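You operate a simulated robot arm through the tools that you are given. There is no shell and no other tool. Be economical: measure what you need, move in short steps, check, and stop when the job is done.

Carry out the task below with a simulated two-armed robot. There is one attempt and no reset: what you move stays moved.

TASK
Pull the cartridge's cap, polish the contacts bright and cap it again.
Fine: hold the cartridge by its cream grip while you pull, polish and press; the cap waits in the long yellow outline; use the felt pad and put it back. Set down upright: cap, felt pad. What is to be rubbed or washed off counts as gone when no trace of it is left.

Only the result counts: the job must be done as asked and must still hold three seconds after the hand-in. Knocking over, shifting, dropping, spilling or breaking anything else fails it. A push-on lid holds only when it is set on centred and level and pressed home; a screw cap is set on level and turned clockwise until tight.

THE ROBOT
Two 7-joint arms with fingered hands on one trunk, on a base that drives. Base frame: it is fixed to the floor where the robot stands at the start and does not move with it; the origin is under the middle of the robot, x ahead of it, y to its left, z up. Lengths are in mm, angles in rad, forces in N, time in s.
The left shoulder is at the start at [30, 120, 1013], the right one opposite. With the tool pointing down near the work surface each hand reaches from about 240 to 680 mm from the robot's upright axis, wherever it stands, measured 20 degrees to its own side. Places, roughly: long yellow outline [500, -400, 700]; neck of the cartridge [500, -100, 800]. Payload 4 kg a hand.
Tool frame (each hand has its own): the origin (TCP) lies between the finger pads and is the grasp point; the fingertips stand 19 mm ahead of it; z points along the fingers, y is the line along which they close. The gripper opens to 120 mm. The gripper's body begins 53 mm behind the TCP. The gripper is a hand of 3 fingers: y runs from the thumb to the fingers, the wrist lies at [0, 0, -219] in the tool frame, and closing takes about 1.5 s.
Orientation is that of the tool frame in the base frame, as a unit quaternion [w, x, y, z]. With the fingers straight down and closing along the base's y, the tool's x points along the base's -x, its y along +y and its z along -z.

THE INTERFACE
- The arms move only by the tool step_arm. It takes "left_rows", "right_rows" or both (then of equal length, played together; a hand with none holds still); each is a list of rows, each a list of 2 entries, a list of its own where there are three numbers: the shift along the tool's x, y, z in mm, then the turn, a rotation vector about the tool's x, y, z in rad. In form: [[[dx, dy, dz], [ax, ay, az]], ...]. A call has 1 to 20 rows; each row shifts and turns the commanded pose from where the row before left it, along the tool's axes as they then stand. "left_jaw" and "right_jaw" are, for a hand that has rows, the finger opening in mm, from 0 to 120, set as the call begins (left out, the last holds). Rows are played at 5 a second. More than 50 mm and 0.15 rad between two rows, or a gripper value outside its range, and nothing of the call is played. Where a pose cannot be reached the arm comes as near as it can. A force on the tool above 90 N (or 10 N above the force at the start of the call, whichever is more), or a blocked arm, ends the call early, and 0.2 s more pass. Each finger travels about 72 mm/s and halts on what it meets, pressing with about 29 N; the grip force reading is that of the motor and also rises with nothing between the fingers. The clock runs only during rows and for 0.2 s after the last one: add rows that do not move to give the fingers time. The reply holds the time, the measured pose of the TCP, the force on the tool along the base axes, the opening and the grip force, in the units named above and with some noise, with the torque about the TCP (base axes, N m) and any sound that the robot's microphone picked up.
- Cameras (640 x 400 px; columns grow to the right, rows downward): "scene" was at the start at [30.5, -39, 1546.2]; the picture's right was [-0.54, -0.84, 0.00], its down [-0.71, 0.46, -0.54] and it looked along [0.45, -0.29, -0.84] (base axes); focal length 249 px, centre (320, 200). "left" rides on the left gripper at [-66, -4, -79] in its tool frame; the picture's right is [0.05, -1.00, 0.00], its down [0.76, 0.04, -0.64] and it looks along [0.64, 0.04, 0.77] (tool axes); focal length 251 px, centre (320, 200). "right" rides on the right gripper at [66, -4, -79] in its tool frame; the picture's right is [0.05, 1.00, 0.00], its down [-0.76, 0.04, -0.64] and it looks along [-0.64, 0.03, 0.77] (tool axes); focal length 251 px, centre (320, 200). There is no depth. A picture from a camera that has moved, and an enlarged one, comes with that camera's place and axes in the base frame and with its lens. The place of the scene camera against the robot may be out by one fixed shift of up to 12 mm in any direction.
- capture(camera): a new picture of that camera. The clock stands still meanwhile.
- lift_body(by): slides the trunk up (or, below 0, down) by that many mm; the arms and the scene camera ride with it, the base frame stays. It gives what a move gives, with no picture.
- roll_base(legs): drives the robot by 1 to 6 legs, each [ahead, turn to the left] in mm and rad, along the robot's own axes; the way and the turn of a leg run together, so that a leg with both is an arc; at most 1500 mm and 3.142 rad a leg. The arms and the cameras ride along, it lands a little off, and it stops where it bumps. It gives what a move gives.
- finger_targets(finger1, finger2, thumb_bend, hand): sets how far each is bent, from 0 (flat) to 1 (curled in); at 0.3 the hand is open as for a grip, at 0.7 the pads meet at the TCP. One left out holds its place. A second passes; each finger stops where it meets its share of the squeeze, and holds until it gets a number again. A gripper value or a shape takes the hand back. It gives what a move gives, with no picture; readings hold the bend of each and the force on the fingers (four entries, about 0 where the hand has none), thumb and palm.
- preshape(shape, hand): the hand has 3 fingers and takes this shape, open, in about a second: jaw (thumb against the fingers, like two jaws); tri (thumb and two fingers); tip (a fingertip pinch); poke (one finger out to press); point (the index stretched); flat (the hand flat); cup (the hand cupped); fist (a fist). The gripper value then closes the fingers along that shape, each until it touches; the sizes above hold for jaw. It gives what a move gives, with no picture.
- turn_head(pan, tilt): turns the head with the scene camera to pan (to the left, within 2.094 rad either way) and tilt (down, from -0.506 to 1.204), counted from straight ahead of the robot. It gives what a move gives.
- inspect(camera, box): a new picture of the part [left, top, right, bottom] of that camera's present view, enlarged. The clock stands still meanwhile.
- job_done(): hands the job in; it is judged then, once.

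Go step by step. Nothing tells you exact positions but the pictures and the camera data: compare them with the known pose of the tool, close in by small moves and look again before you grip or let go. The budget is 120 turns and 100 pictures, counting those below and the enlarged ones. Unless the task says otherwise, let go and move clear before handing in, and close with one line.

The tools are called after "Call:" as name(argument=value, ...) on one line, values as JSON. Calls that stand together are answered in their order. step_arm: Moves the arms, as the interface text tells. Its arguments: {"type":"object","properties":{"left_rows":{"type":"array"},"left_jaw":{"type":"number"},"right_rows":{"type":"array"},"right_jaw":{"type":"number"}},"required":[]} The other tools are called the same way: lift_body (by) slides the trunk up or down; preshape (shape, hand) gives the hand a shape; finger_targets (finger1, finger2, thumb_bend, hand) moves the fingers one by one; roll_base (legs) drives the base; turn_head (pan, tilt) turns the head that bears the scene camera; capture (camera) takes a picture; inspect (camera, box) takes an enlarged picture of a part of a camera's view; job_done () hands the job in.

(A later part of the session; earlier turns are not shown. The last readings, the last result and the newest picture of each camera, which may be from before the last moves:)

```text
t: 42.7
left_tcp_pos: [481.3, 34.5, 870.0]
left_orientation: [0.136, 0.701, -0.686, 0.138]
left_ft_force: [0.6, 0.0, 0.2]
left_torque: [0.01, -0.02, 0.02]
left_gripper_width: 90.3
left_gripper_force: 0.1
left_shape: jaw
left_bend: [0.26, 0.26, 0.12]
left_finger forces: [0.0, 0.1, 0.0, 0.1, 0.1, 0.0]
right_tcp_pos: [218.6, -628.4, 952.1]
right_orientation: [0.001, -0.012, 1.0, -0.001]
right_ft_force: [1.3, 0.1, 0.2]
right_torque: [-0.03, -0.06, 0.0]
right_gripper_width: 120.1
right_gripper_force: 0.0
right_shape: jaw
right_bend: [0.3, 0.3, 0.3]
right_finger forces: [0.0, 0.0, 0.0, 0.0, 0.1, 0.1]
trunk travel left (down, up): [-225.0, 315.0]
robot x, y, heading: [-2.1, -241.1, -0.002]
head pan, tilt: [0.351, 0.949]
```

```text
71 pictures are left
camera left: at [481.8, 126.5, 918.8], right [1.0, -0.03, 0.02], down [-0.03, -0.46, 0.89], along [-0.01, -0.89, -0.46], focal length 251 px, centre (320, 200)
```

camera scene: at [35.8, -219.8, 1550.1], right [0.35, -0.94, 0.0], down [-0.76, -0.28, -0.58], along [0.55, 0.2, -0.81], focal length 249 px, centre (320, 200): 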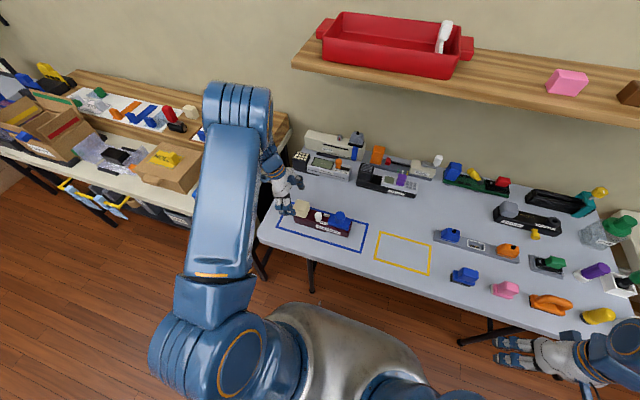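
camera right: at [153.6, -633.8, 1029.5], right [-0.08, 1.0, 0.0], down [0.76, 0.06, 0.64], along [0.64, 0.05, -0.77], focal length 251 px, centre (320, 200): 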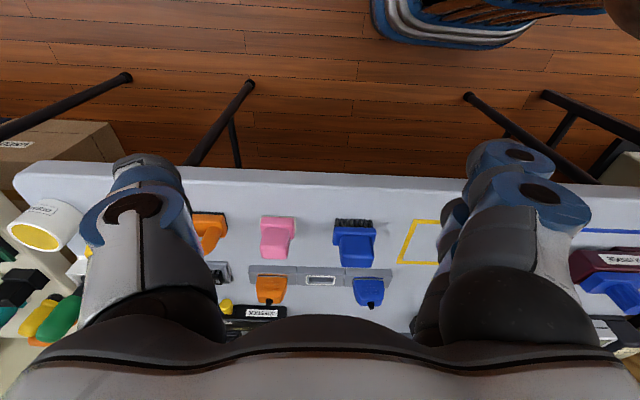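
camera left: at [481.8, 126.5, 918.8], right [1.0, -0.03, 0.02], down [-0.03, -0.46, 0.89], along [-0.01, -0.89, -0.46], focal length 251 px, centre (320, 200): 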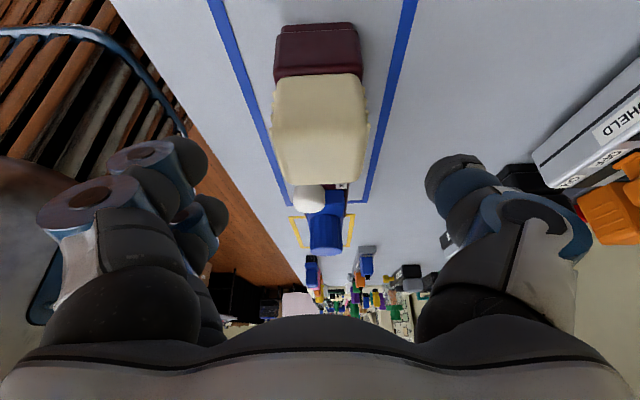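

The hand is centred over the cream grip. Descend along the tool and close.

Call:
step_arm(left_rows=[[[0, 0, 20], [0, 0, 0]], [[0, 0, 20], [0, 0, 0]], [[0, 0, 10], [0, 0, 0]], [[0, 0, 8], [0, 0, 0]], [[0, 0, 0], [0, 0, 0]]])

Call:
capture(camera="left")

Call:
inspect(camera="scene", box=[250, 160, 378, 240])

```text
t: 43.9
left_tcp_pos: [481.2, 13.1, 816.7]
left_orientation: [0.135, 0.701, -0.686, 0.14]
left_ft_force: [0.6, -0.1, 0.6]
left_torque: [-0.03, 0.01, -0.03]
left_gripper_width: 90.3
left_gripper_force: 0.1
left_shape: jaw
left_bend: [0.26, 0.26, 0.12]
left_finger forces: [0.0, 0.1, 0.1, 0.0, 0.0, 0.0]
right_tcp_pos: [219.7, -629.0, 952.1]
right_orientation: [0.001, -0.012, 1.0, -0.001]
right_ft_force: [0.4, -0.5, -0.5]
right_torque: [0.01, 0.04, -0.02]
right_gripper_width: 120.0
right_gripper_force: 0.1
right_shape: jaw
right_bend: [0.3, 0.3, 0.3]
right_finger forces: [0.1, 0.0, 0.1, 0.0, 0.1, 0.1]
trunk travel left (down, up): [-225.0, 315.0]
robot x, y, heading: [-4.8, -244.0, 0.004]
head pan, tilt: [0.351, 0.949]
```

```text
70 pictures are left
camera left: at [481.3, 105.0, 864.6], right [1.0, -0.03, 0.02], down [-0.03, -0.46, 0.89], along [-0.01, -0.89, -0.46], focal length 251 px, centre (320, 200)
```

left: 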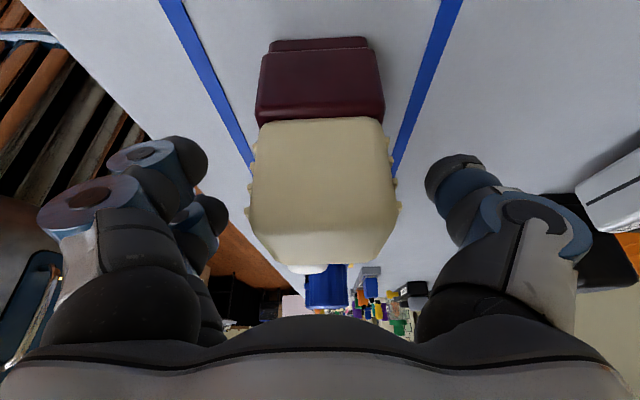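

```text
5.00 times, centred on (314, 200) of scene
camera zoom: at [35.7, -219.8, 1550.1], right [0.35, -0.94, 0.0], down [-0.76, -0.28, -0.58], along [0.55, 0.2, -0.81], focal length 1245 px, centre (350, 200)
```

zoom: 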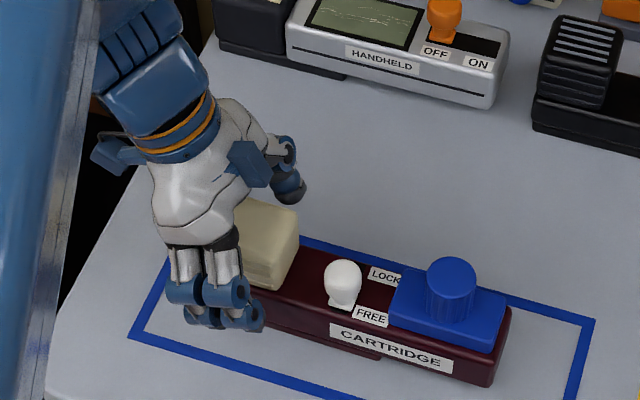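

Call:
step_arm(left_rows=[[[0, 0, 0], [0, 0, 0]], [[0, 0, 0], [0, 0, 0]], [[0, 0, 0], [0, 0, 0]], [[0, 0, 0], [0, 0, 0]], [[0, 0, 0], [0, 0, 0]], [[0, 0, 0], [0, 0, 0]], [[0, 0, 0], [0, 0, 0]]], left_jaw=35)

Call:
inspect(camera="scene", box=[250, 160, 378, 240])

```text
t: 45.5
left_tcp_pos: [480.9, 13.4, 816.6]
left_orientation: [0.135, 0.701, -0.686, 0.139]
left_ft_force: [-0.8, -0.6, -0.1]
left_torque: [0.02, 0.01, 0.01]
left_gripper_width: 42.0
left_gripper_force: 28.5
left_shape: jaw
left_bend: [0.39, 0.39, 0.95]
left_finger forces: [13.0, 13.0, 0.2, 0.1, 26.1, 0.0]
right_tcp_pos: [218.9, -627.7, 952.2]
right_orientation: [0.001, -0.012, 1.0, -0.001]
right_ft_force: [0.1, 0.0, 0.4]
right_torque: [0.0, 0.01, 0.01]
right_gripper_width: 119.9
right_gripper_force: 0.0
right_shape: jaw
right_bend: [0.3, 0.3, 0.3]
right_finger forces: [0.0, 0.0, 0.0, 0.0, 0.0, 0.0]
trunk travel left (down, up): [-225.0, 315.0]
robot x, y, heading: [-5.8, -247.0, 0.004]
head pan, tilt: [0.351, 0.949]
```

```text
5.00 times, centred on (314, 200) of scene
camera zoom: at [35.9, -219.8, 1550.1], right [0.35, -0.94, 0.0], down [-0.76, -0.28, -0.58], along [0.55, 0.2, -0.81], focal length 1245 px, centre (350, 200)
```

zoom: 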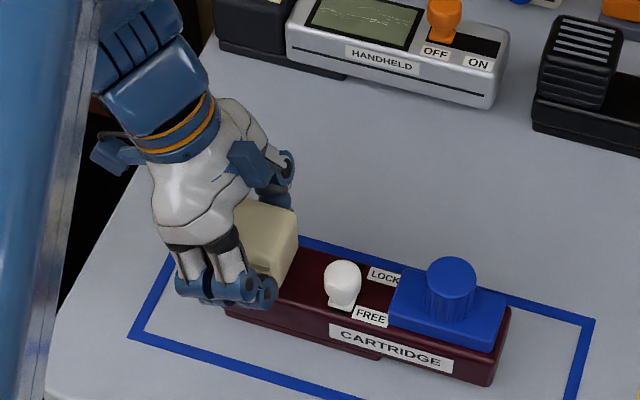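

The cartridge is held firmly. Bring the right hand over the cap knob.

Call:
step_arm(right_rows=[[[-22, 41, 0], [0, 0, 0]], [[-22, 41, 0], [0, 0, 0]], [[-22, 41, 0], [0, 0, 0]], [[-22, 41, 0], [0, 0, 0]], [[-22, 41, 0], [0, 0, 0]], [[-22, 41, 0], [0, 0, 0]], [[-22, 41, 0], [0, 0, 0]], [[-22, 41, 0], [0, 0, 0]], [[-22, 41, 0], [0, 0, 0]], [[-22, 41, 0], [0, 0, 0]], [[-22, 41, 0], [0, 0, 0]], [[-21, 41, 0], [0, 0, 0]], [[0, 0, 0], [0, 0, 0]]], right_jaw=75)

Call:
capture(camera="right")

Call:
capture(camera="scene")

```text
t: 48.3
left_tcp_pos: [479.6, 13.3, 816.0]
left_orientation: [0.135, 0.702, -0.685, 0.14]
left_ft_force: [0.4, -0.3, 0.1]
left_torque: [0.0, 0.02, 0.04]
left_gripper_width: 41.7
left_gripper_force: 29.6
left_shape: jaw
left_bend: [0.39, 0.39, 0.95]
left_finger forces: [13.2, 13.1, 0.0, 0.0, 26.5, 0.1]
right_tcp_pos: [469.0, -129.9, 952.5]
right_orientation: [0.001, -0.012, 1.0, 0.0]
right_ft_force: [-0.5, -1.0, -0.4]
right_torque: [0.02, 0.03, -0.02]
right_gripper_width: 75.8
right_gripper_force: 0.0
right_shape: jaw
right_bend: [0.3, 0.3, 0.17]
right_finger forces: [0.0, 0.0, 0.0, 0.0, 0.0, 0.0]
trunk travel left (down, up): [-225.0, 315.0]
robot x, y, heading: [-5.6, -245.1, -0.0]
head pan, tilt: [0.351, 0.949]
```

```text
67 pictures are left
camera right: at [403.7, -135.0, 1029.4], right [-0.08, 1.0, 0.0], down [0.76, 0.06, 0.64], along [0.64, 0.05, -0.77], focal length 251 px, centre (320, 200)
```

right: 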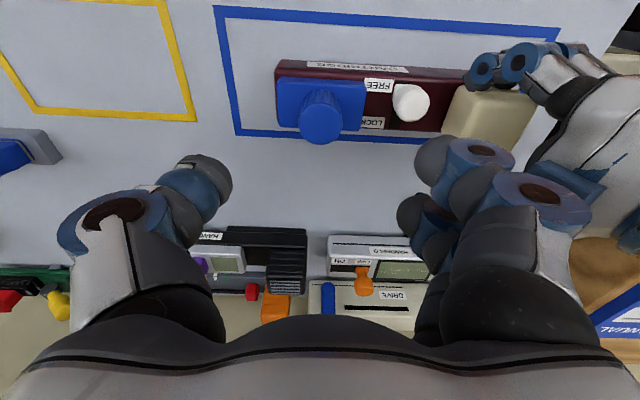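

```text
66 pictures are left
camera scene: at [35.8, -220.2, 1550.1], right [0.35, -0.94, 0.0], down [-0.76, -0.28, -0.58], along [0.55, 0.2, -0.81], focal length 249 px, centre (320, 200)
```

scene: 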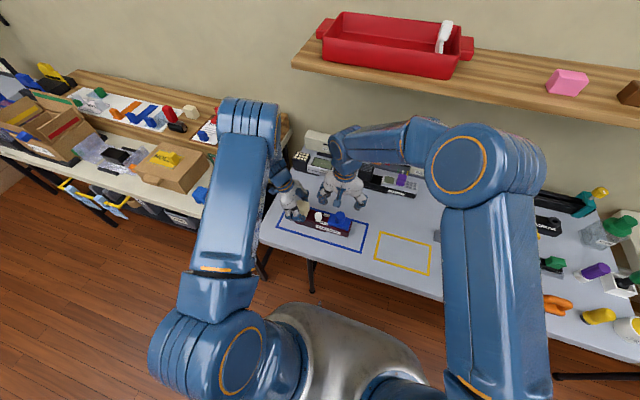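

Call:
inspect(camera="right", box=[260, 50, 420, 150])

```text
4.00 times, centred on (340, 100) of right
camera zoom: at [403.7, -135.0, 1029.4], right [-0.08, 1.0, 0.0], down [0.76, 0.06, 0.64], along [0.64, 0.05, -0.77], focal length 1006 px, centre (240, 600)
```

zoom: 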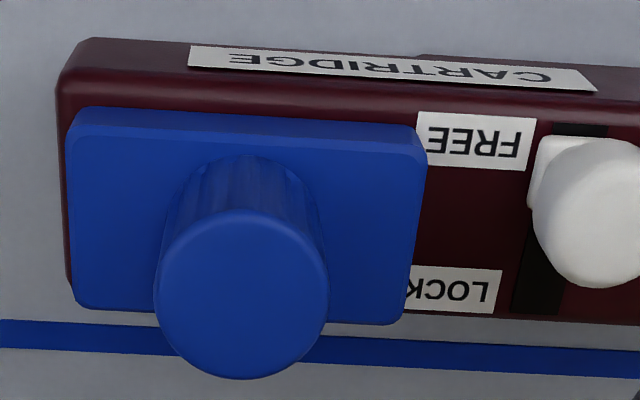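

Call:
step_arm(right_rows=[[[-7.5, -0.5, 30], [0, 0, 0]], [[-7.5, -0.5, 30], [0, 0, 0]], [[0, 0, 27], [0, 0, 0]], [[0, 0, 0], [0, 0, 0]]])

Call:
capture(camera="right")

```text
t: 49.3
left_tcp_pos: [480.3, 13.1, 817.5]
left_orientation: [0.136, 0.702, -0.685, 0.14]
left_ft_force: [0.1, 0.5, 0.8]
left_torque: [0.06, 0.06, 0.01]
left_gripper_width: 41.8
left_gripper_force: 28.6
left_shape: jaw
left_bend: [0.39, 0.39, 0.95]
left_finger forces: [13.4, 13.2, 0.0, 0.0, 26.5, 0.0]
right_tcp_pos: [485.0, -131.7, 862.7]
right_orientation: [0.001, -0.012, 1.0, -0.001]
right_ft_force: [0.5, -0.6, 0.1]
right_torque: [0.02, 0.01, 0.0]
right_gripper_width: 75.5
right_gripper_force: 0.2
right_shape: jaw
right_bend: [0.3, 0.3, 0.17]
right_finger forces: [0.0, 0.0, 0.1, 0.0, 0.1, 0.0]
trunk travel left (down, up): [-225.0, 315.0]
robot x, y, heading: [-3.6, -240.5, 0.002]
head pan, tilt: [0.351, 0.949]
```

```text
64 pictures are left
camera right: at [418.0, -135.7, 942.1], right [-0.08, 1.0, 0.0], down [0.76, 0.06, 0.64], along [0.64, 0.05, -0.76], focal length 251 px, centre (320, 200)
```

right: 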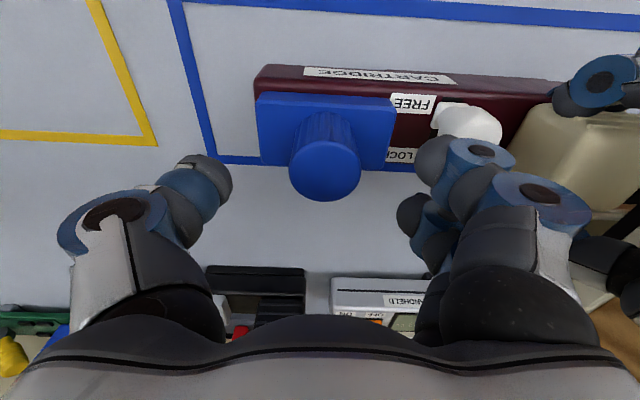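

Call:
step_arm(right_rows=[[[0, 0, 0], [0, 0, 0]], [[0, 0, 0], [0, 0, 0]], [[0, 0, 15], [0, 0, 0]], [[0, 0, 15], [0, 0, 0]], [[0, 0, 7], [0, 0, 0]], [[0, 0, 0], [0, 0, 0]]], right_jaw=58)

Call:
capture(camera="right")

```text
t: 50.7
left_tcp_pos: [478.6, 12.5, 819.1]
left_orientation: [0.134, 0.702, -0.685, 0.14]
left_ft_force: [2.9, -2.5, 1.1]
left_torque: [0.09, -0.03, 0.05]
left_gripper_width: 41.4
left_gripper_force: 28.9
left_shape: jaw
left_bend: [0.39, 0.39, 0.95]
left_finger forces: [13.2, 12.4, 0.0, 0.0, 28.3, 0.1]
right_tcp_pos: [484.5, -130.0, 828.7]
right_orientation: [0.004, -0.012, 1.0, 0.002]
right_ft_force: [-2.2, 1.7, 31.8]
right_torque: [1.28, 0.15, 0.11]
right_gripper_width: 58.8
right_gripper_force: 0.0
right_shape: jaw
right_bend: [0.33, 0.33, 0.95]
right_finger forces: [19.8, 13.1, 0.0, 0.0, 0.0, 0.0]
trunk travel left (down, up): [-225.0, 315.0]
robot x, y, heading: [-3.5, -240.5, 0.01]
head pan, tilt: [0.351, 0.949]
```

```text
63 pictures are left
camera right: at [418.1, -135.3, 908.0], right [-0.08, 1.0, 0.0], down [0.76, 0.06, 0.65], along [0.65, 0.05, -0.76], focal length 251 px, centre (320, 200)
```

right: 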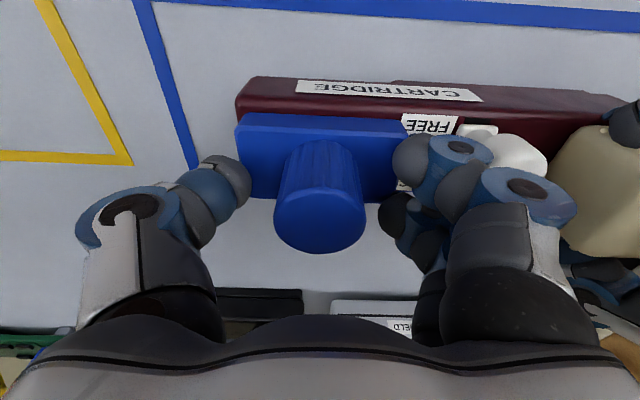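

The two fingertips touch the cap's plate; I'll raise 6 mm and close on the knob.

Call:
step_arm(right_rows=[[[0, 0, -8], [0, 0, 0]], [[0, 0, 0], [0, 0, 0]]])

Call:
step_arm(right_rows=[[[0, 0, 0], [0, 0, 0]], [[0, 0, 0], [0, 0, 0]], [[0, 0, 0], [0, 0, 0]], [[0, 0, 0], [0, 0, 0]], [[0, 0, 0], [0, 0, 0]], [[0, 0, 0], [0, 0, 0]]], right_jaw=20)

Call:
capture(camera="right")

```text
t: 51.3
left_tcp_pos: [480.1, 14.1, 817.4]
left_orientation: [0.136, 0.702, -0.685, 0.139]
left_ft_force: [-0.4, -0.8, -0.2]
left_torque: [0.02, 0.0, -0.07]
left_gripper_width: 41.3
left_gripper_force: 28.6
left_shape: jaw
left_bend: [0.39, 0.39, 0.95]
left_finger forces: [13.3, 13.9, 0.0, 0.0, 27.0, 0.1]
right_tcp_pos: [483.6, -132.4, 832.5]
right_orientation: [-0.001, -0.012, 1.0, -0.003]
right_ft_force: [0.2, -0.2, 1.2]
right_torque: [0.0, -0.02, 0.05]
right_gripper_width: 58.9
right_gripper_force: 0.0
right_shape: jaw
right_bend: [0.34, 0.34, 0.95]
right_finger forces: [0.1, 0.7, 0.1, 0.0, 0.1, 0.0]
trunk travel left (down, up): [-225.0, 315.0]
robot x, y, heading: [-5.1, -245.7, 0.001]
head pan, tilt: [0.351, 0.949]
```

```text
t: 52.7
left_tcp_pos: [481.8, 13.2, 817.0]
left_orientation: [0.135, 0.702, -0.685, 0.139]
left_ft_force: [0.5, 2.5, -0.1]
left_torque: [-0.05, -0.02, 0.04]
left_gripper_width: 41.5
left_gripper_force: 29.0
left_shape: jaw
left_bend: [0.39, 0.39, 0.95]
left_finger forces: [13.3, 13.6, 0.0, 0.0, 27.4, 0.1]
right_tcp_pos: [484.5, -132.5, 833.5]
right_orientation: [0.0, -0.013, 1.0, -0.001]
right_ft_force: [-0.2, -2.8, -1.8]
right_torque: [-0.01, 0.02, 0.01]
right_gripper_width: 21.8
right_gripper_force: 28.4
right_shape: jaw
right_bend: [0.47, 0.47, 0.89]
right_finger forces: [10.1, 10.1, 0.0, 0.0, 26.5, 0.1]
trunk travel left (down, up): [-225.0, 315.0]
robot x, y, heading: [-8.9, -246.3, 0.0]
head pan, tilt: [0.351, 0.949]
```

```text
62 pictures are left
camera right: at [418.6, -136.7, 912.6], right [-0.08, 1.0, 0.0], down [0.76, 0.06, 0.64], along [0.64, 0.05, -0.77], focal length 251 px, centre (320, 200)
```

right: 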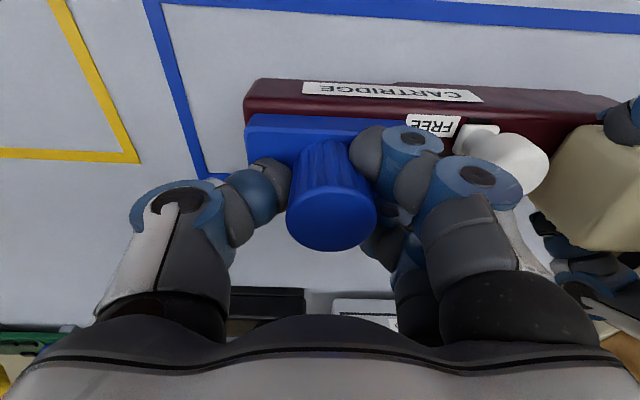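

Call:
step_arm(right_rows=[[[0, 0, -4], [0, 0, 0]], [[0, 0, -4], [0, 0, 0]], [[0, 0, -4], [0, 0, 0]], [[0, 0, -4], [0, 0, 0]], [[0, 0, -4], [0, 0, 0]]])

Call:
capture(camera="right")

```text
t: 53.9
left_tcp_pos: [480.8, 14.2, 818.0]
left_orientation: [0.135, 0.702, -0.686, 0.139]
left_ft_force: [0.3, 1.8, 12.6]
left_torque: [-0.41, -0.1, -0.15]
left_gripper_width: 42.5
left_gripper_force: 29.3
left_shape: jaw
left_bend: [0.39, 0.39, 0.96]
left_finger forces: [12.9, 18.2, 0.0, 0.0, 30.9, 0.0]
right_tcp_pos: [483.7, -131.8, 854.2]
right_orientation: [0.002, -0.012, 1.0, -0.001]
right_ft_force: [1.5, 0.8, -7.9]
right_torque: [-0.15, -0.01, 0.02]
right_gripper_width: 20.9
right_gripper_force: 29.0
right_shape: jaw
right_bend: [0.47, 0.47, 0.9]
right_finger forces: [10.8, 11.1, 0.1, 0.1, 24.3, 0.0]
trunk travel left (down, up): [-225.0, 315.0]
robot x, y, heading: [-4.7, -246.4, 0.003]
head pan, tilt: [0.351, 0.949]
```

```text
61 pictures are left
camera right: at [417.9, -136.5, 933.1], right [-0.08, 1.0, 0.0], down [0.76, 0.06, 0.64], along [0.64, 0.05, -0.76], focal length 251 px, centre (320, 200)
```

right: 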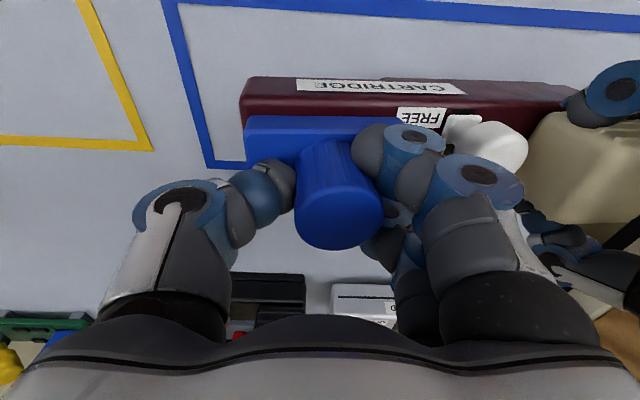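

Call:
step_arm(right_rows=[[[0, 0, -8], [0, 0, 0]], [[0, 0, -10], [0, 0, 0]], [[0, 0, -15], [0, 0, 0]], [[0, 0, -20], [0, 0, 0]], [[0, 0, -20], [0, 0, 0]], [[0, 0, -20], [0, 0, 0]], [[0, 0, 0], [0, 0, 0]]])

Call:
capture(camera="right")

Call:
inspect(camera="scene", box=[250, 130, 410, 230])

```text
t: 55.5
left_tcp_pos: [480.4, 13.3, 816.7]
left_orientation: [0.136, 0.702, -0.686, 0.138]
left_ft_force: [-0.4, 0.6, -1.0]
left_torque: [0.06, 0.03, -0.03]
left_gripper_width: 41.9
left_gripper_force: 29.0
left_shape: jaw
left_bend: [0.39, 0.39, 0.96]
left_finger forces: [14.1, 14.2, 0.1, 0.0, 28.2, 0.0]
right_tcp_pos: [484.5, -131.3, 946.7]
right_orientation: [0.0, -0.012, 1.0, -0.001]
right_ft_force: [0.2, -0.7, 1.0]
right_torque: [-0.02, 0.02, 0.01]
right_gripper_width: 21.0
right_gripper_force: 28.9
right_shape: jaw
right_bend: [0.47, 0.47, 0.9]
right_finger forces: [11.4, 11.2, 0.1, 0.0, 25.0, 0.0]
trunk travel left (down, up): [-225.0, 315.0]
robot x, y, heading: [-1.7, -243.4, -0.0]
head pan, tilt: [0.351, 0.949]
```

```text
60 pictures are left
camera right: at [419.0, -135.7, 1026.3], right [-0.08, 1.0, 0.0], down [0.76, 0.06, 0.64], along [0.64, 0.05, -0.77], focal length 251 px, centre (320, 200)
```

right: 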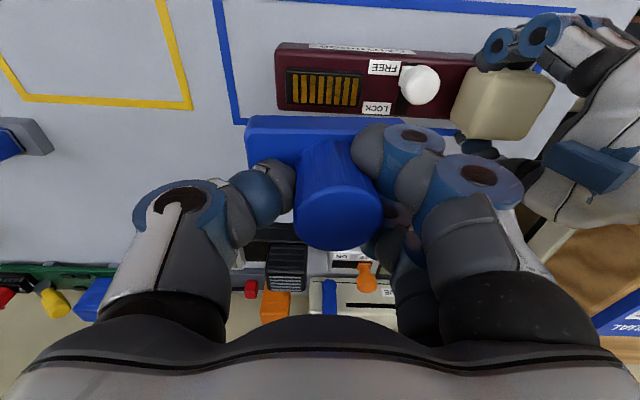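

```text
4.00 times, centred on (330, 180) of scene
camera zoom: at [36.4, -219.5, 1550.1], right [0.35, -0.94, 0.0], down [-0.76, -0.28, -0.58], along [0.55, 0.2, -0.81], focal length 996 px, centre (280, 280)
```

zoom: 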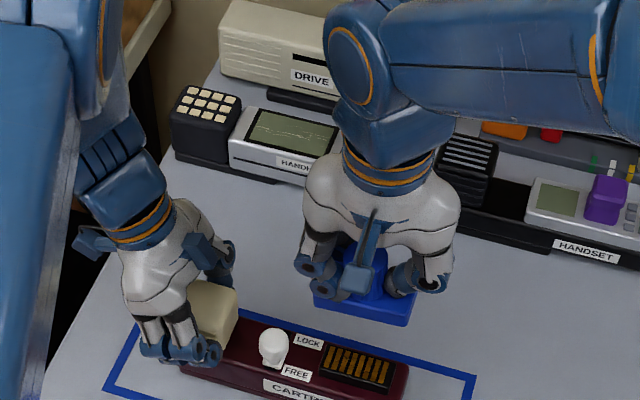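

The cap is off and the tarnished contacts are visible. Carry the cap to the middle of the yellow outline, about [480,-362].

Call:
step_arm(right_rows=[[[1.7, -38.5, 0], [0, 0, 0]], [[1.7, -38.5, 0], [0, 0, 0]], [[1.7, -38.5, 0], [0, 0, 0]], [[1.7, -38.5, 0], [0, 0, 0]], [[1.7, -38.5, 0], [0, 0, 0]], [[1.7, -38.5, 0], [0, 0, 0]], [[0, 0, 35], [0, 0, 0]], [[0, 0, 35], [0, 0, 0]], [[0, 0, 35], [0, 0, 0]], [[0, 0, 25], [0, 0, 0]], [[0, 0, 0], [0, 0, 0]]])

Call:
capture(camera="right")

Call:
turn_head(pan=-0.15, tilt=0.95)

Call:
capture(camera="scene")

```text
t: 57.9
left_tcp_pos: [481.1, 14.6, 817.1]
left_orientation: [0.135, 0.702, -0.685, 0.139]
left_ft_force: [-0.9, 0.1, -0.9]
left_torque: [0.05, 0.01, 0.0]
left_gripper_width: 41.8
left_gripper_force: 28.9
left_shape: jaw
left_bend: [0.39, 0.39, 0.96]
left_finger forces: [14.3, 13.9, 0.0, 0.0, 27.9, 0.0]
right_tcp_pos: [480.7, -361.7, 815.7]
right_orientation: [0.001, -0.013, 1.0, 0.0]
right_ft_force: [-0.4, 0.6, -0.2]
right_torque: [0.01, 0.0, 0.0]
right_gripper_width: 21.0
right_gripper_force: 29.0
right_shape: jaw
right_bend: [0.47, 0.47, 0.9]
right_finger forces: [11.1, 11.1, 0.1, 0.0, 24.3, 0.1]
trunk travel left (down, up): [-225.0, 315.0]
robot x, y, heading: [-7.5, -243.7, 0.003]
head pan, tilt: [0.351, 0.949]
```

```text
58 pictures are left
camera right: at [414.2, -367.2, 895.1], right [-0.08, 1.0, 0.0], down [0.76, 0.06, 0.64], along [0.64, 0.05, -0.76], focal length 251 px, centre (320, 200)
```

right: 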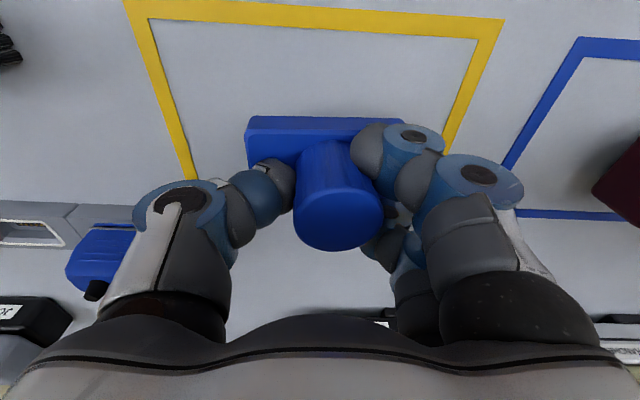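

```text
t: 58.8
left_tcp_pos: [481.1, 13.1, 817.8]
left_orientation: [0.135, 0.702, -0.686, 0.139]
left_ft_force: [0.1, -1.1, -1.7]
left_torque: [0.04, 0.08, 0.0]
left_gripper_width: 42.2
left_gripper_force: 28.4
left_shape: jaw
left_bend: [0.39, 0.39, 0.96]
left_finger forces: [14.2, 14.0, 0.1, 0.1, 28.1, 0.0]
right_tcp_pos: [480.7, -362.3, 817.0]
right_orientation: [0.001, -0.012, 1.0, -0.001]
right_ft_force: [-1.3, 0.4, -0.3]
right_torque: [0.01, -0.02, 0.01]
right_gripper_width: 21.2
right_gripper_force: 28.7
right_shape: jaw
right_bend: [0.47, 0.47, 0.9]
right_finger forces: [11.0, 11.1, 0.1, 0.0, 24.3, 0.0]
trunk travel left (down, up): [-225.0, 315.0]
robot x, y, heading: [-6.5, -242.7, 0.001]
head pan, tilt: [-0.15, 0.949]
```

```text
57 pictures are left
camera scene: at [39.9, -255.4, 1550.1], right [-0.15, -0.99, 0.0], down [-0.8, 0.12, -0.58], along [0.58, -0.08, -0.81], focal length 249 px, centre (320, 200)
```

scene: 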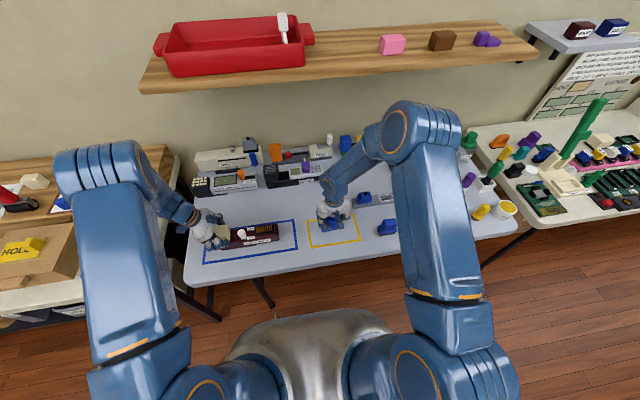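

Call:
step_arm(right_rows=[[[0, 0, 12], [0, 0, 0]], [[0, 0, 10], [0, 0, 0]], [[0, 0, 4], [0, 0, 0]], [[0, 0, 0], [0, 0, 0]]])

Call:
step_arm(right_rows=[[[0, 0, 3], [0, 0, 0]], [[0, 0, 0], [0, 0, 0]]])

Call:
capture(camera="right")

```text
t: 59.8
left_tcp_pos: [480.5, 12.5, 816.9]
left_orientation: [0.136, 0.702, -0.685, 0.14]
left_ft_force: [-0.3, -0.4, -2.3]
left_torque: [0.01, 0.01, 0.02]
left_gripper_width: 42.0
left_gripper_force: 29.0
left_shape: jaw
left_bend: [0.39, 0.39, 0.96]
left_finger forces: [14.3, 13.9, 0.0, 0.1, 28.1, 0.0]
right_tcp_pos: [479.4, -362.9, 791.8]
right_orientation: [0.001, -0.012, 1.0, -0.001]
right_ft_force: [-0.2, -0.9, 0.4]
right_torque: [-0.02, 0.02, 0.02]
right_gripper_width: 21.2
right_gripper_force: 28.9
right_shape: jaw
right_bend: [0.47, 0.47, 0.9]
right_finger forces: [11.0, 11.3, 0.0, 0.1, 24.3, 0.0]
trunk travel left (down, up): [-225.0, 315.0]
robot x, y, heading: [-6.2, -245.9, 0.004]
head pan, tilt: [-0.15, 0.949]
```

```text
t: 60.4
left_tcp_pos: [481.7, 14.1, 816.7]
left_orientation: [0.136, 0.702, -0.685, 0.14]
left_ft_force: [0.0, -0.3, -0.6]
left_torque: [0.04, 0.03, 0.0]
left_gripper_width: 42.2
left_gripper_force: 28.6
left_shape: jaw
left_bend: [0.39, 0.39, 0.96]
left_finger forces: [14.2, 13.8, 0.0, 0.0, 28.1, 0.0]
right_tcp_pos: [480.2, -362.7, 788.2]
right_orientation: [0.001, -0.012, 1.0, -0.002]
right_ft_force: [0.9, 0.6, -0.3]
right_torque: [0.01, 0.0, 0.02]
right_gripper_width: 21.0
right_gripper_force: 28.5
right_shape: jaw
right_bend: [0.47, 0.47, 0.9]
right_finger forces: [11.0, 11.2, 0.2, 0.0, 24.2, 0.0]
trunk travel left (down, up): [-225.0, 315.0]
robot x, y, heading: [-6.0, -242.8, 0.003]
head pan, tilt: [-0.15, 0.949]
```

```text
56 pictures are left
camera right: at [414.3, -367.5, 867.1], right [-0.08, 1.0, 0.0], down [0.76, 0.06, 0.64], along [0.64, 0.05, -0.76], focal length 251 px, centre (320, 200)
```

right: 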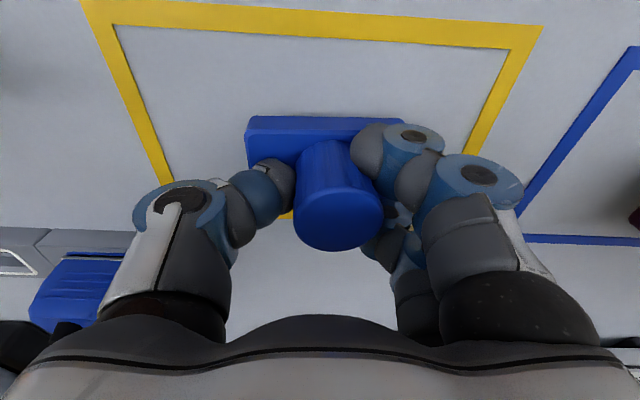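

Call:
step_arm(right_rows=[[[0, 0, 2], [0, 0, 0]], [[0, 0, 2], [0, 0, 0]], [[0, 0, 0], [0, 0, 0]]])

Call:
step_arm(right_rows=[[[0, 0, 2], [0, 0, 0]], [[0, 0, 2], [0, 0, 0]], [[0, 0, 0], [0, 0, 0]]])

```text
t: 61.2
left_tcp_pos: [481.3, 14.9, 817.3]
left_orientation: [0.135, 0.701, -0.686, 0.138]
left_ft_force: [-0.2, 0.5, -1.0]
left_torque: [0.04, 0.02, 0.01]
left_gripper_width: 41.8
left_gripper_force: 29.1
left_shape: jaw
left_bend: [0.39, 0.39, 0.96]
left_finger forces: [14.3, 13.9, 0.0, 0.0, 28.1, 0.1]
right_tcp_pos: [481.0, -362.6, 784.6]
right_orientation: [0.002, -0.012, 1.0, -0.001]
right_ft_force: [0.2, 0.0, 0.0]
right_torque: [0.0, 0.03, -0.02]
right_gripper_width: 21.2
right_gripper_force: 29.4
right_shape: jaw
right_bend: [0.47, 0.47, 0.9]
right_finger forces: [10.9, 11.2, 0.1, 0.1, 24.1, 0.1]
trunk travel left (down, up): [-225.0, 315.0]
robot x, y, heading: [-3.7, -248.7, 0.002]
head pan, tilt: [-0.15, 0.949]
```

```text
t: 62.0
left_tcp_pos: [480.7, 13.5, 815.6]
left_orientation: [0.136, 0.702, -0.686, 0.139]
left_ft_force: [0.4, 0.0, -1.9]
left_torque: [0.03, 0.01, 0.0]
left_gripper_width: 41.8
left_gripper_force: 28.8
left_shape: jaw
left_bend: [0.39, 0.39, 0.96]
left_finger forces: [14.2, 13.8, 0.1, 0.0, 28.1, 0.1]
right_tcp_pos: [480.1, -363.3, 780.6]
right_orientation: [0.001, -0.012, 1.0, -0.001]
right_ft_force: [0.2, -0.4, 1.1]
right_torque: [0.03, -0.01, 0.0]
right_gripper_width: 21.4
right_gripper_force: 29.3
right_shape: jaw
right_bend: [0.47, 0.47, 0.9]
right_finger forces: [11.1, 11.3, 0.1, 0.1, 24.6, 0.0]
trunk travel left (down, up): [-225.0, 315.0]
robot x, y, heading: [-9.2, -241.3, 0.006]
head pan, tilt: [-0.15, 0.949]
```

Call:
step_arm(right_rows=[[[0, 0, 2], [0, 0, 0]], [[0, 0, 2], [0, 0, 0]], [[0, 0, 0], [0, 0, 0]]])

Call:
inspect(camera="scene", box=[290, 190, 386, 250])

```text
t: 62.8
left_tcp_pos: [479.8, 13.6, 817.1]
left_orientation: [0.135, 0.702, -0.686, 0.139]
left_ft_force: [-0.5, 0.0, -1.4]
left_torque: [0.05, 0.02, 0.05]
left_gripper_width: 41.7
left_gripper_force: 29.7
left_shape: jaw
left_bend: [0.39, 0.39, 0.96]
left_finger forces: [14.2, 13.8, 0.0, 0.0, 28.1, 0.0]
right_tcp_pos: [480.3, -361.8, 777.0]
right_orientation: [0.0, -0.012, 1.0, -0.001]
right_ft_force: [-0.6, -0.8, 8.3]
right_torque: [0.21, 0.01, 0.0]
right_gripper_width: 21.8
right_gripper_force: 29.6
right_shape: jaw
right_bend: [0.47, 0.47, 0.89]
right_finger forces: [12.3, 12.7, 0.1, 0.1, 27.7, 0.1]
trunk travel left (down, up): [-225.0, 315.0]
robot x, y, heading: [-6.5, -238.6, 0.007]
head pan, tilt: [-0.15, 0.949]
```

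```text
6.67 times, centred on (338, 220) of scene
camera zoom: at [39.2, -255.5, 1550.2], right [-0.15, -0.99, 0.0], down [-0.8, 0.12, -0.58], along [0.58, -0.09, -0.81], focal length 1660 px, centre (200, 67)
```

zoom: 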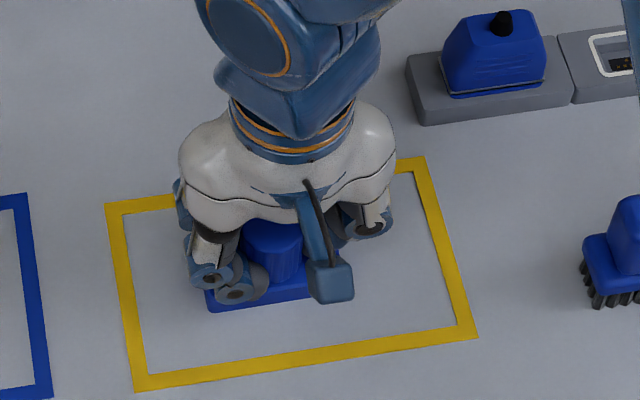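

The cap is down (about 8 N). Release and lift clear.

Call:
step_arm(right_rows=[[[0, 0, 0], [0, 0, 0]], [[0, 0, 0], [0, 0, 0]], [[0, 0, 0], [0, 0, 0]], [[0, 0, 0], [0, 0, 0]], [[0, 0, -20], [0, 0, 0]], [[0, 0, -40], [0, 0, 0]], [[0, 0, -40], [0, 0, 0]], [[0, 0, -40], [0, 0, 0]], [[0, 0, 0], [0, 0, 0]]], right_jaw=60)

Call:
capture(camera="right")

```text
t: 64.8
left_tcp_pos: [480.1, 13.5, 815.9]
left_orientation: [0.136, 0.702, -0.685, 0.139]
left_ft_force: [0.8, -0.4, -1.3]
left_torque: [0.03, 0.06, -0.03]
left_gripper_width: 42.0
left_gripper_force: 28.6
left_shape: jaw
left_bend: [0.39, 0.39, 0.96]
left_finger forces: [14.1, 14.1, 0.0, 0.1, 28.0, 0.1]
right_tcp_pos: [479.4, -362.1, 915.4]
right_orientation: [0.0, -0.013, 1.0, -0.001]
right_ft_force: [0.8, -0.1, 0.3]
right_torque: [0.02, 0.05, 0.02]
right_gripper_width: 59.5
right_gripper_force: 0.0
right_shape: jaw
right_bend: [0.34, 0.34, 0.95]
right_finger forces: [0.1, 0.0, 0.1, 0.0, 0.1, 0.0]
trunk travel left (down, up): [-225.0, 315.0]
robot x, y, heading: [-0.2, -244.6, 0.005]
head pan, tilt: [-0.15, 0.949]
```

```text
54 pictures are left
camera right: at [414.4, -367.2, 995.4], right [-0.08, 1.0, 0.0], down [0.76, 0.06, 0.64], along [0.64, 0.05, -0.77], focal length 251 px, centre (320, 200)
```

right: 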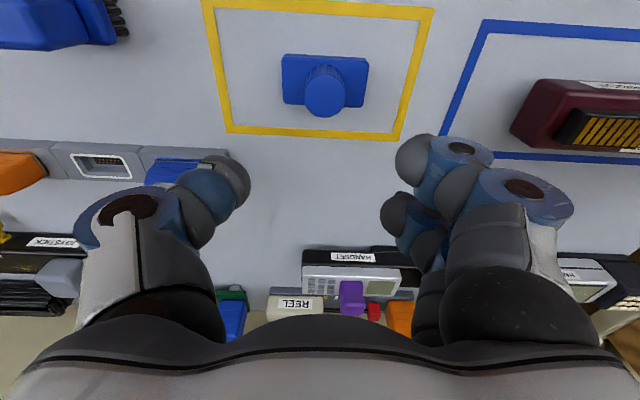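

Call:
step_arm(right_rows=[[[7, -39, -2], [0, 0, 0]], [[7, -39, -2], [0, 0, 0]], [[7, -39, -2], [0, 0, 0]], [[7, -39, -2], [0, 0, 0]], [[7, -39, -2], [0, 0, 0]], [[7, -39, -2], [0, 0, 0]], [[7, -39, -2], [0, 0, 0]], [[7, -39, -2], [0, 0, 0]], [[0, 0, 0], [0, 0, 0]]], right_jaw=80)

Call:
capture(camera="right")

Call:
turn_head(pan=-0.6, tilt=0.95)

Call:
capture(camera="scene")

```text
t: 66.8
left_tcp_pos: [479.6, 14.7, 816.4]
left_orientation: [0.136, 0.702, -0.685, 0.139]
left_ft_force: [0.3, 0.9, -1.0]
left_torque: [0.01, 0.01, 0.01]
left_gripper_width: 41.8
left_gripper_force: 28.7
left_shape: jaw
left_bend: [0.39, 0.39, 0.96]
left_finger forces: [14.1, 13.9, 0.1, 0.0, 28.1, 0.0]
right_tcp_pos: [431.7, -674.6, 933.3]
right_orientation: [0.0, -0.012, 1.0, -0.002]
right_ft_force: [0.4, 0.3, -0.2]
right_torque: [0.0, -0.02, 0.02]
right_gripper_width: 79.6
right_gripper_force: 0.0
right_shape: jaw
right_bend: [0.29, 0.29, 0.15]
right_finger forces: [0.0, 0.0, 0.1, 0.0, 0.1, 0.0]
trunk travel left (down, up): [-225.0, 315.0]
robot x, y, heading: [-5.2, -242.5, 0.0]
head pan, tilt: [-0.15, 0.949]
```

```text
53 pictures are left
camera right: at [365.8, -680.0, 1012.4], right [-0.08, 1.0, 0.0], down [0.76, 0.06, 0.64], along [0.64, 0.05, -0.76], focal length 251 px, centre (320, 200)
```

right: 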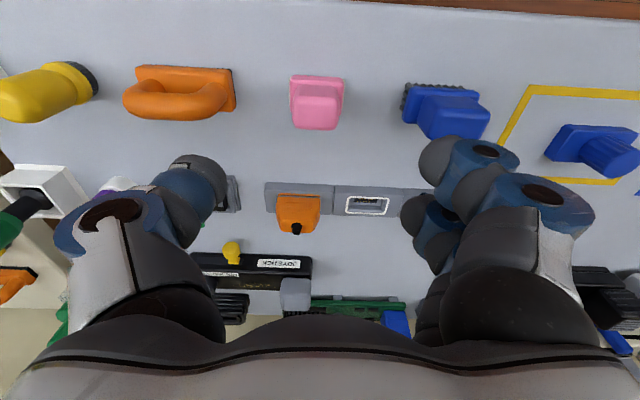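

```text
t: 67.7
left_tcp_pos: [479.7, 13.0, 817.6]
left_orientation: [0.136, 0.701, -0.686, 0.139]
left_ft_force: [-0.2, 0.6, -1.4]
left_torque: [0.03, 0.04, 0.03]
left_gripper_width: 42.0
left_gripper_force: 29.2
left_shape: jaw
left_bend: [0.39, 0.39, 0.96]
left_finger forces: [14.2, 14.0, 0.0, 0.0, 28.1, 0.1]
right_tcp_pos: [432.2, -675.5, 934.0]
right_orientation: [0.001, -0.012, 1.0, -0.001]
right_ft_force: [-0.6, 0.1, -0.3]
right_torque: [-0.01, -0.01, 0.0]
right_gripper_width: 79.6
right_gripper_force: 0.1
right_shape: jaw
right_bend: [0.29, 0.29, 0.15]
right_finger forces: [0.1, 0.1, 0.0, 0.1, 0.0, 0.0]
trunk travel left (down, up): [-225.0, 315.0]
robot x, y, heading: [-2.4, -246.5, 0.004]
head pan, tilt: [-0.6, 0.949]
```

```text
52 pictures are left
camera scene: at [28.0, -285.7, 1550.1], right [-0.56, -0.83, 0.0], down [-0.67, 0.46, -0.58], along [0.48, -0.33, -0.81], focal length 249 px, centre (320, 200)
```

scene: 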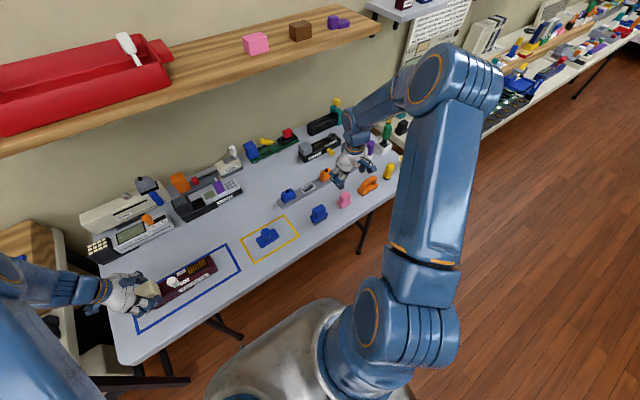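

Call:
inspect(camera="right", box=[256, 50, 384, 130])

Call:
inspect(camera="scene", box=[304, 170, 384, 220])

```text
5.00 times, centred on (320, 90) of right
camera zoom: at [365.7, -680.1, 1012.3], right [-0.08, 1.0, 0.0], down [0.76, 0.06, 0.64], along [0.64, 0.05, -0.76], focal length 1257 px, centre (320, 750)
```

zoom: 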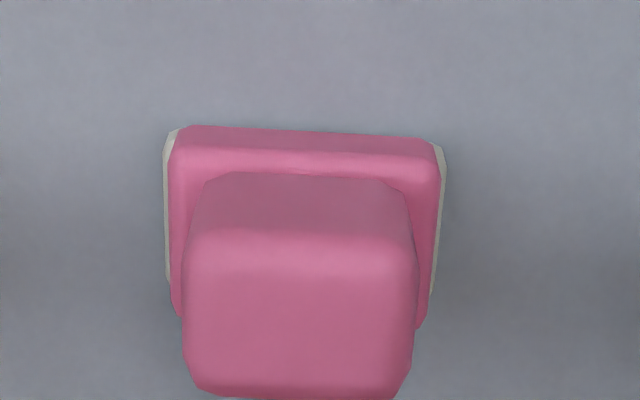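

```text
8.00 times, centred on (344, 195) of scene
camera zoom: at [28.0, -285.7, 1550.1], right [-0.56, -0.83, 0.0], down [-0.67, 0.46, -0.58], along [0.48, -0.33, -0.81], focal length 1992 px, centre (128, 240)
```

zoom: 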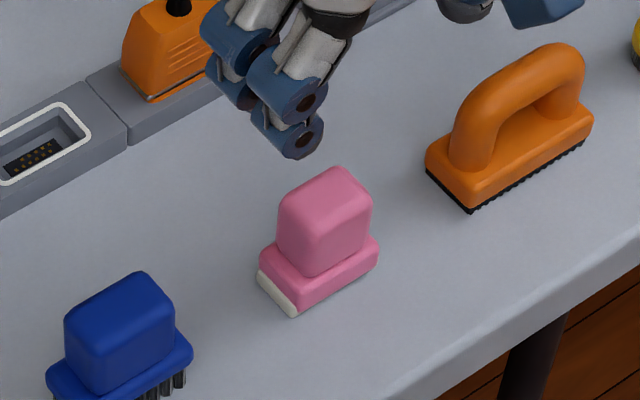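

Call:
step_arm(right_rows=[[[-4.3, -0.5, 35], [0, 0, 0]], [[-4.3, -0.5, 35], [0, 0, 0]], [[-4.4, -0.5, 30], [0, 0, 0]], [[0, 0, 0], [0, 0, 0]]], right_jaw=75)

Call:
capture(camera="right")

Call:
inspect(camera="scene", box=[304, 150, 400, 210])

```text
t: 68.7
left_tcp_pos: [480.5, 13.9, 816.9]
left_orientation: [0.136, 0.702, -0.685, 0.139]
left_ft_force: [-0.2, 0.4, -1.6]
left_torque: [0.06, 0.01, 0.04]
left_gripper_width: 41.9
left_gripper_force: 28.5
left_shape: jaw
left_bend: [0.39, 0.39, 0.96]
left_finger forces: [14.3, 13.8, 0.1, 0.1, 28.1, 0.0]
right_tcp_pos: [444.9, -677.4, 833.5]
right_orientation: [0.001, -0.013, 1.0, -0.001]
right_ft_force: [-0.6, -1.1, 0.7]
right_torque: [0.0, 0.03, 0.03]
right_gripper_width: 75.4
right_gripper_force: 0.1
right_shape: jaw
right_bend: [0.3, 0.3, 0.17]
right_finger forces: [0.1, 0.1, 0.0, 0.0, 0.1, 0.1]
trunk travel left (down, up): [-225.0, 315.0]
robot x, y, heading: [-4.5, -244.1, 0.001]
head pan, tilt: [-0.6, 0.949]
```

```text
49 pictures are left
camera right: at [377.9, -682.1, 911.6], right [-0.08, 1.0, 0.0], down [0.76, 0.06, 0.64], along [0.64, 0.05, -0.76], focal length 251 px, centre (320, 200)
```

right: 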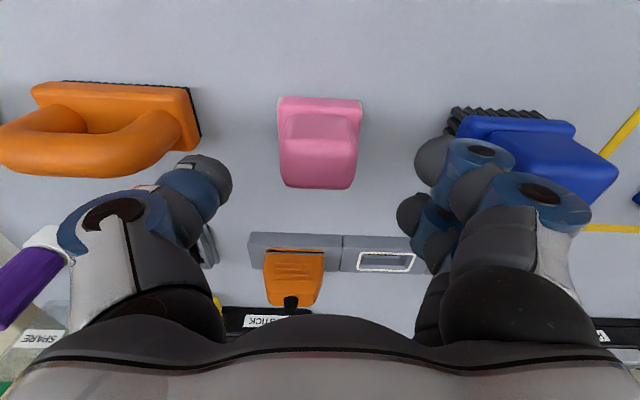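

```text
6.67 times, centred on (352, 180) of scene
camera zoom: at [27.5, -285.6, 1550.1], right [-0.56, -0.83, 0.0], down [-0.67, 0.46, -0.58], along [0.48, -0.33, -0.81], focal length 1660 px, centre (107, 333)
```

zoom: 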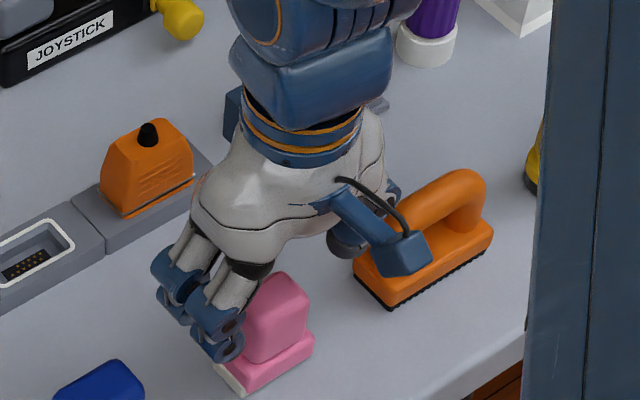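

Call:
step_arm(right_rows=[[[0, 0, 0], [0, 0, 0]], [[0, 0, 0], [0, 0, 0]], [[0, 0, 15], [0, 0, 0]], [[0, 0, 13], [0, 0, 0]], [[0, 0, 6], [0, 0, 0]], [[0, 0, 0], [0, 0, 0]]], right_jaw=58)

Call:
capture(camera="right")

```text
t: 70.1
left_tcp_pos: [479.6, 12.4, 816.8]
left_orientation: [0.136, 0.701, -0.686, 0.139]
left_ft_force: [-0.2, 0.6, -1.3]
left_torque: [0.06, 0.01, -0.01]
left_gripper_width: 41.7
left_gripper_force: 28.7
left_shape: jaw
left_bend: [0.39, 0.39, 0.96]
left_finger forces: [14.1, 14.0, 0.1, 0.1, 28.1, 0.0]
right_tcp_pos: [444.3, -678.0, 799.3]
right_orientation: [0.001, -0.012, 1.0, -0.002]
right_ft_force: [0.5, 0.6, 0.4]
right_torque: [0.01, 0.01, 0.0]
right_gripper_width: 58.4
right_gripper_force: 0.1
right_shape: jaw
right_bend: [0.34, 0.34, 0.95]
right_finger forces: [0.0, 0.0, 0.0, 0.0, 0.0, 0.1]
trunk travel left (down, up): [-225.0, 315.0]
robot x, y, heading: [-5.3, -245.2, 0.004]
head pan, tilt: [-0.6, 0.949]
```

```text
47 pictures are left
camera right: at [378.4, -682.9, 877.7], right [-0.08, 1.0, 0.0], down [0.76, 0.06, 0.64], along [0.64, 0.05, -0.76], focal length 251 px, centre (320, 200)
```

right: 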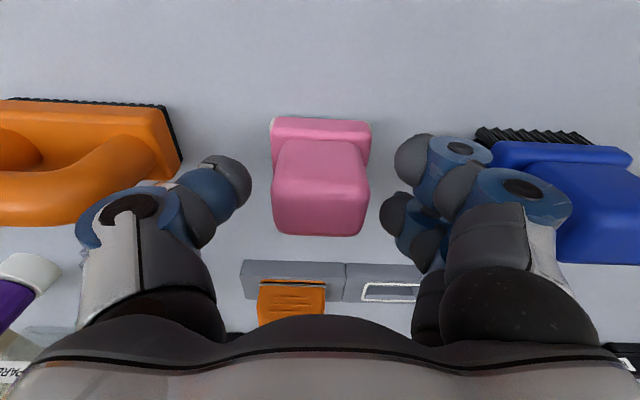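

Call:
step_arm(right_rows=[[[0, 0, 0], [0, 0, 0]], [[0, 0, 0], [0, 0, 0]], [[0, 0, 0], [0, 0, 0]], [[0, 0, 0], [0, 0, 0]], [[0, 0, 0], [0, 0, 0]], [[0, 0, 0], [0, 0, 0]]], right_jaw=25)

Call:
step_arm(right_rows=[[[0, 0, -10], [0, 0, 0]], [[0, 0, -30], [0, 0, 0]], [[0, 0, -40], [0, 0, 0]], [[0, 0, -40], [0, 0, 0]], [[0, 0, -30], [0, 0, 0]], [[0, 0, 0], [0, 0, 0]]])

Call:
capture(camera="right")

```text
t: 71.5
left_tcp_pos: [479.5, 14.6, 817.5]
left_orientation: [0.136, 0.702, -0.686, 0.139]
left_ft_force: [1.9, -0.7, -2.2]
left_torque: [-0.01, -0.01, 0.04]
left_gripper_width: 41.7
left_gripper_force: 28.7
left_shape: jaw
left_bend: [0.39, 0.39, 0.96]
left_finger forces: [14.2, 13.8, 0.1, 0.0, 28.2, 0.0]
right_tcp_pos: [444.9, -679.0, 800.0]
right_orientation: [0.001, -0.012, 1.0, -0.001]
right_ft_force: [-1.9, 0.8, 6.1]
right_torque: [0.13, -0.1, 0.01]
right_gripper_width: 25.6
right_gripper_force: 29.5
right_shape: jaw
right_bend: [1.0, 0.42, 0.94]
right_finger forces: [1.5, 21.3, 0.0, 0.0, 23.7, 0.1]
trunk travel left (down, up): [-225.0, 315.0]
robot x, y, heading: [-7.5, -243.8, 0.001]
head pan, tilt: [-0.6, 0.949]
```

```text
t: 72.9
left_tcp_pos: [479.9, 13.1, 817.4]
left_orientation: [0.137, 0.702, -0.684, 0.139]
left_ft_force: [0.1, 0.6, -1.0]
left_torque: [0.02, 0.02, -0.01]
left_gripper_width: 42.0
left_gripper_force: 28.9
left_shape: jaw
left_bend: [0.39, 0.39, 0.96]
left_finger forces: [14.1, 14.0, 0.0, 0.0, 28.0, 0.0]
right_tcp_pos: [444.3, -676.5, 950.1]
right_orientation: [0.0, -0.012, 1.0, -0.001]
right_ft_force: [0.0, 0.3, 0.1]
right_torque: [-0.01, -0.03, -0.03]
right_gripper_width: 24.4
right_gripper_force: 28.9
right_shape: jaw
right_bend: [1.0, 0.42, 0.94]
right_finger forces: [1.4, 20.7, 0.0, 0.0, 21.6, 0.0]
trunk travel left (down, up): [-225.0, 315.0]
robot x, y, heading: [-8.3, -244.2, 0.003]
head pan, tilt: [-0.6, 0.949]
```

```text
46 pictures are left
camera right: at [377.8, -682.1, 1027.8], right [-0.08, 1.0, 0.0], down [0.76, 0.06, 0.64], along [0.64, 0.05, -0.77], focal length 251 px, centre (320, 200)
```

right: 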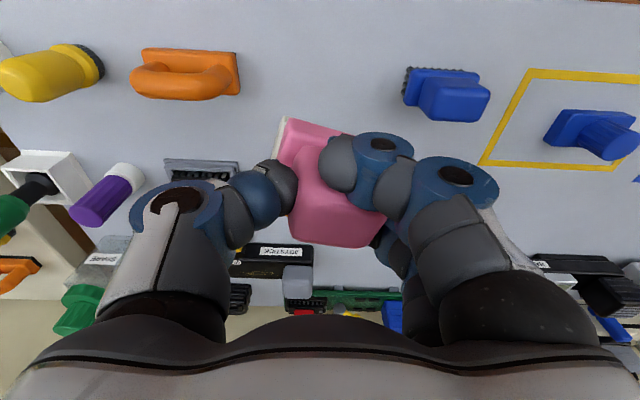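

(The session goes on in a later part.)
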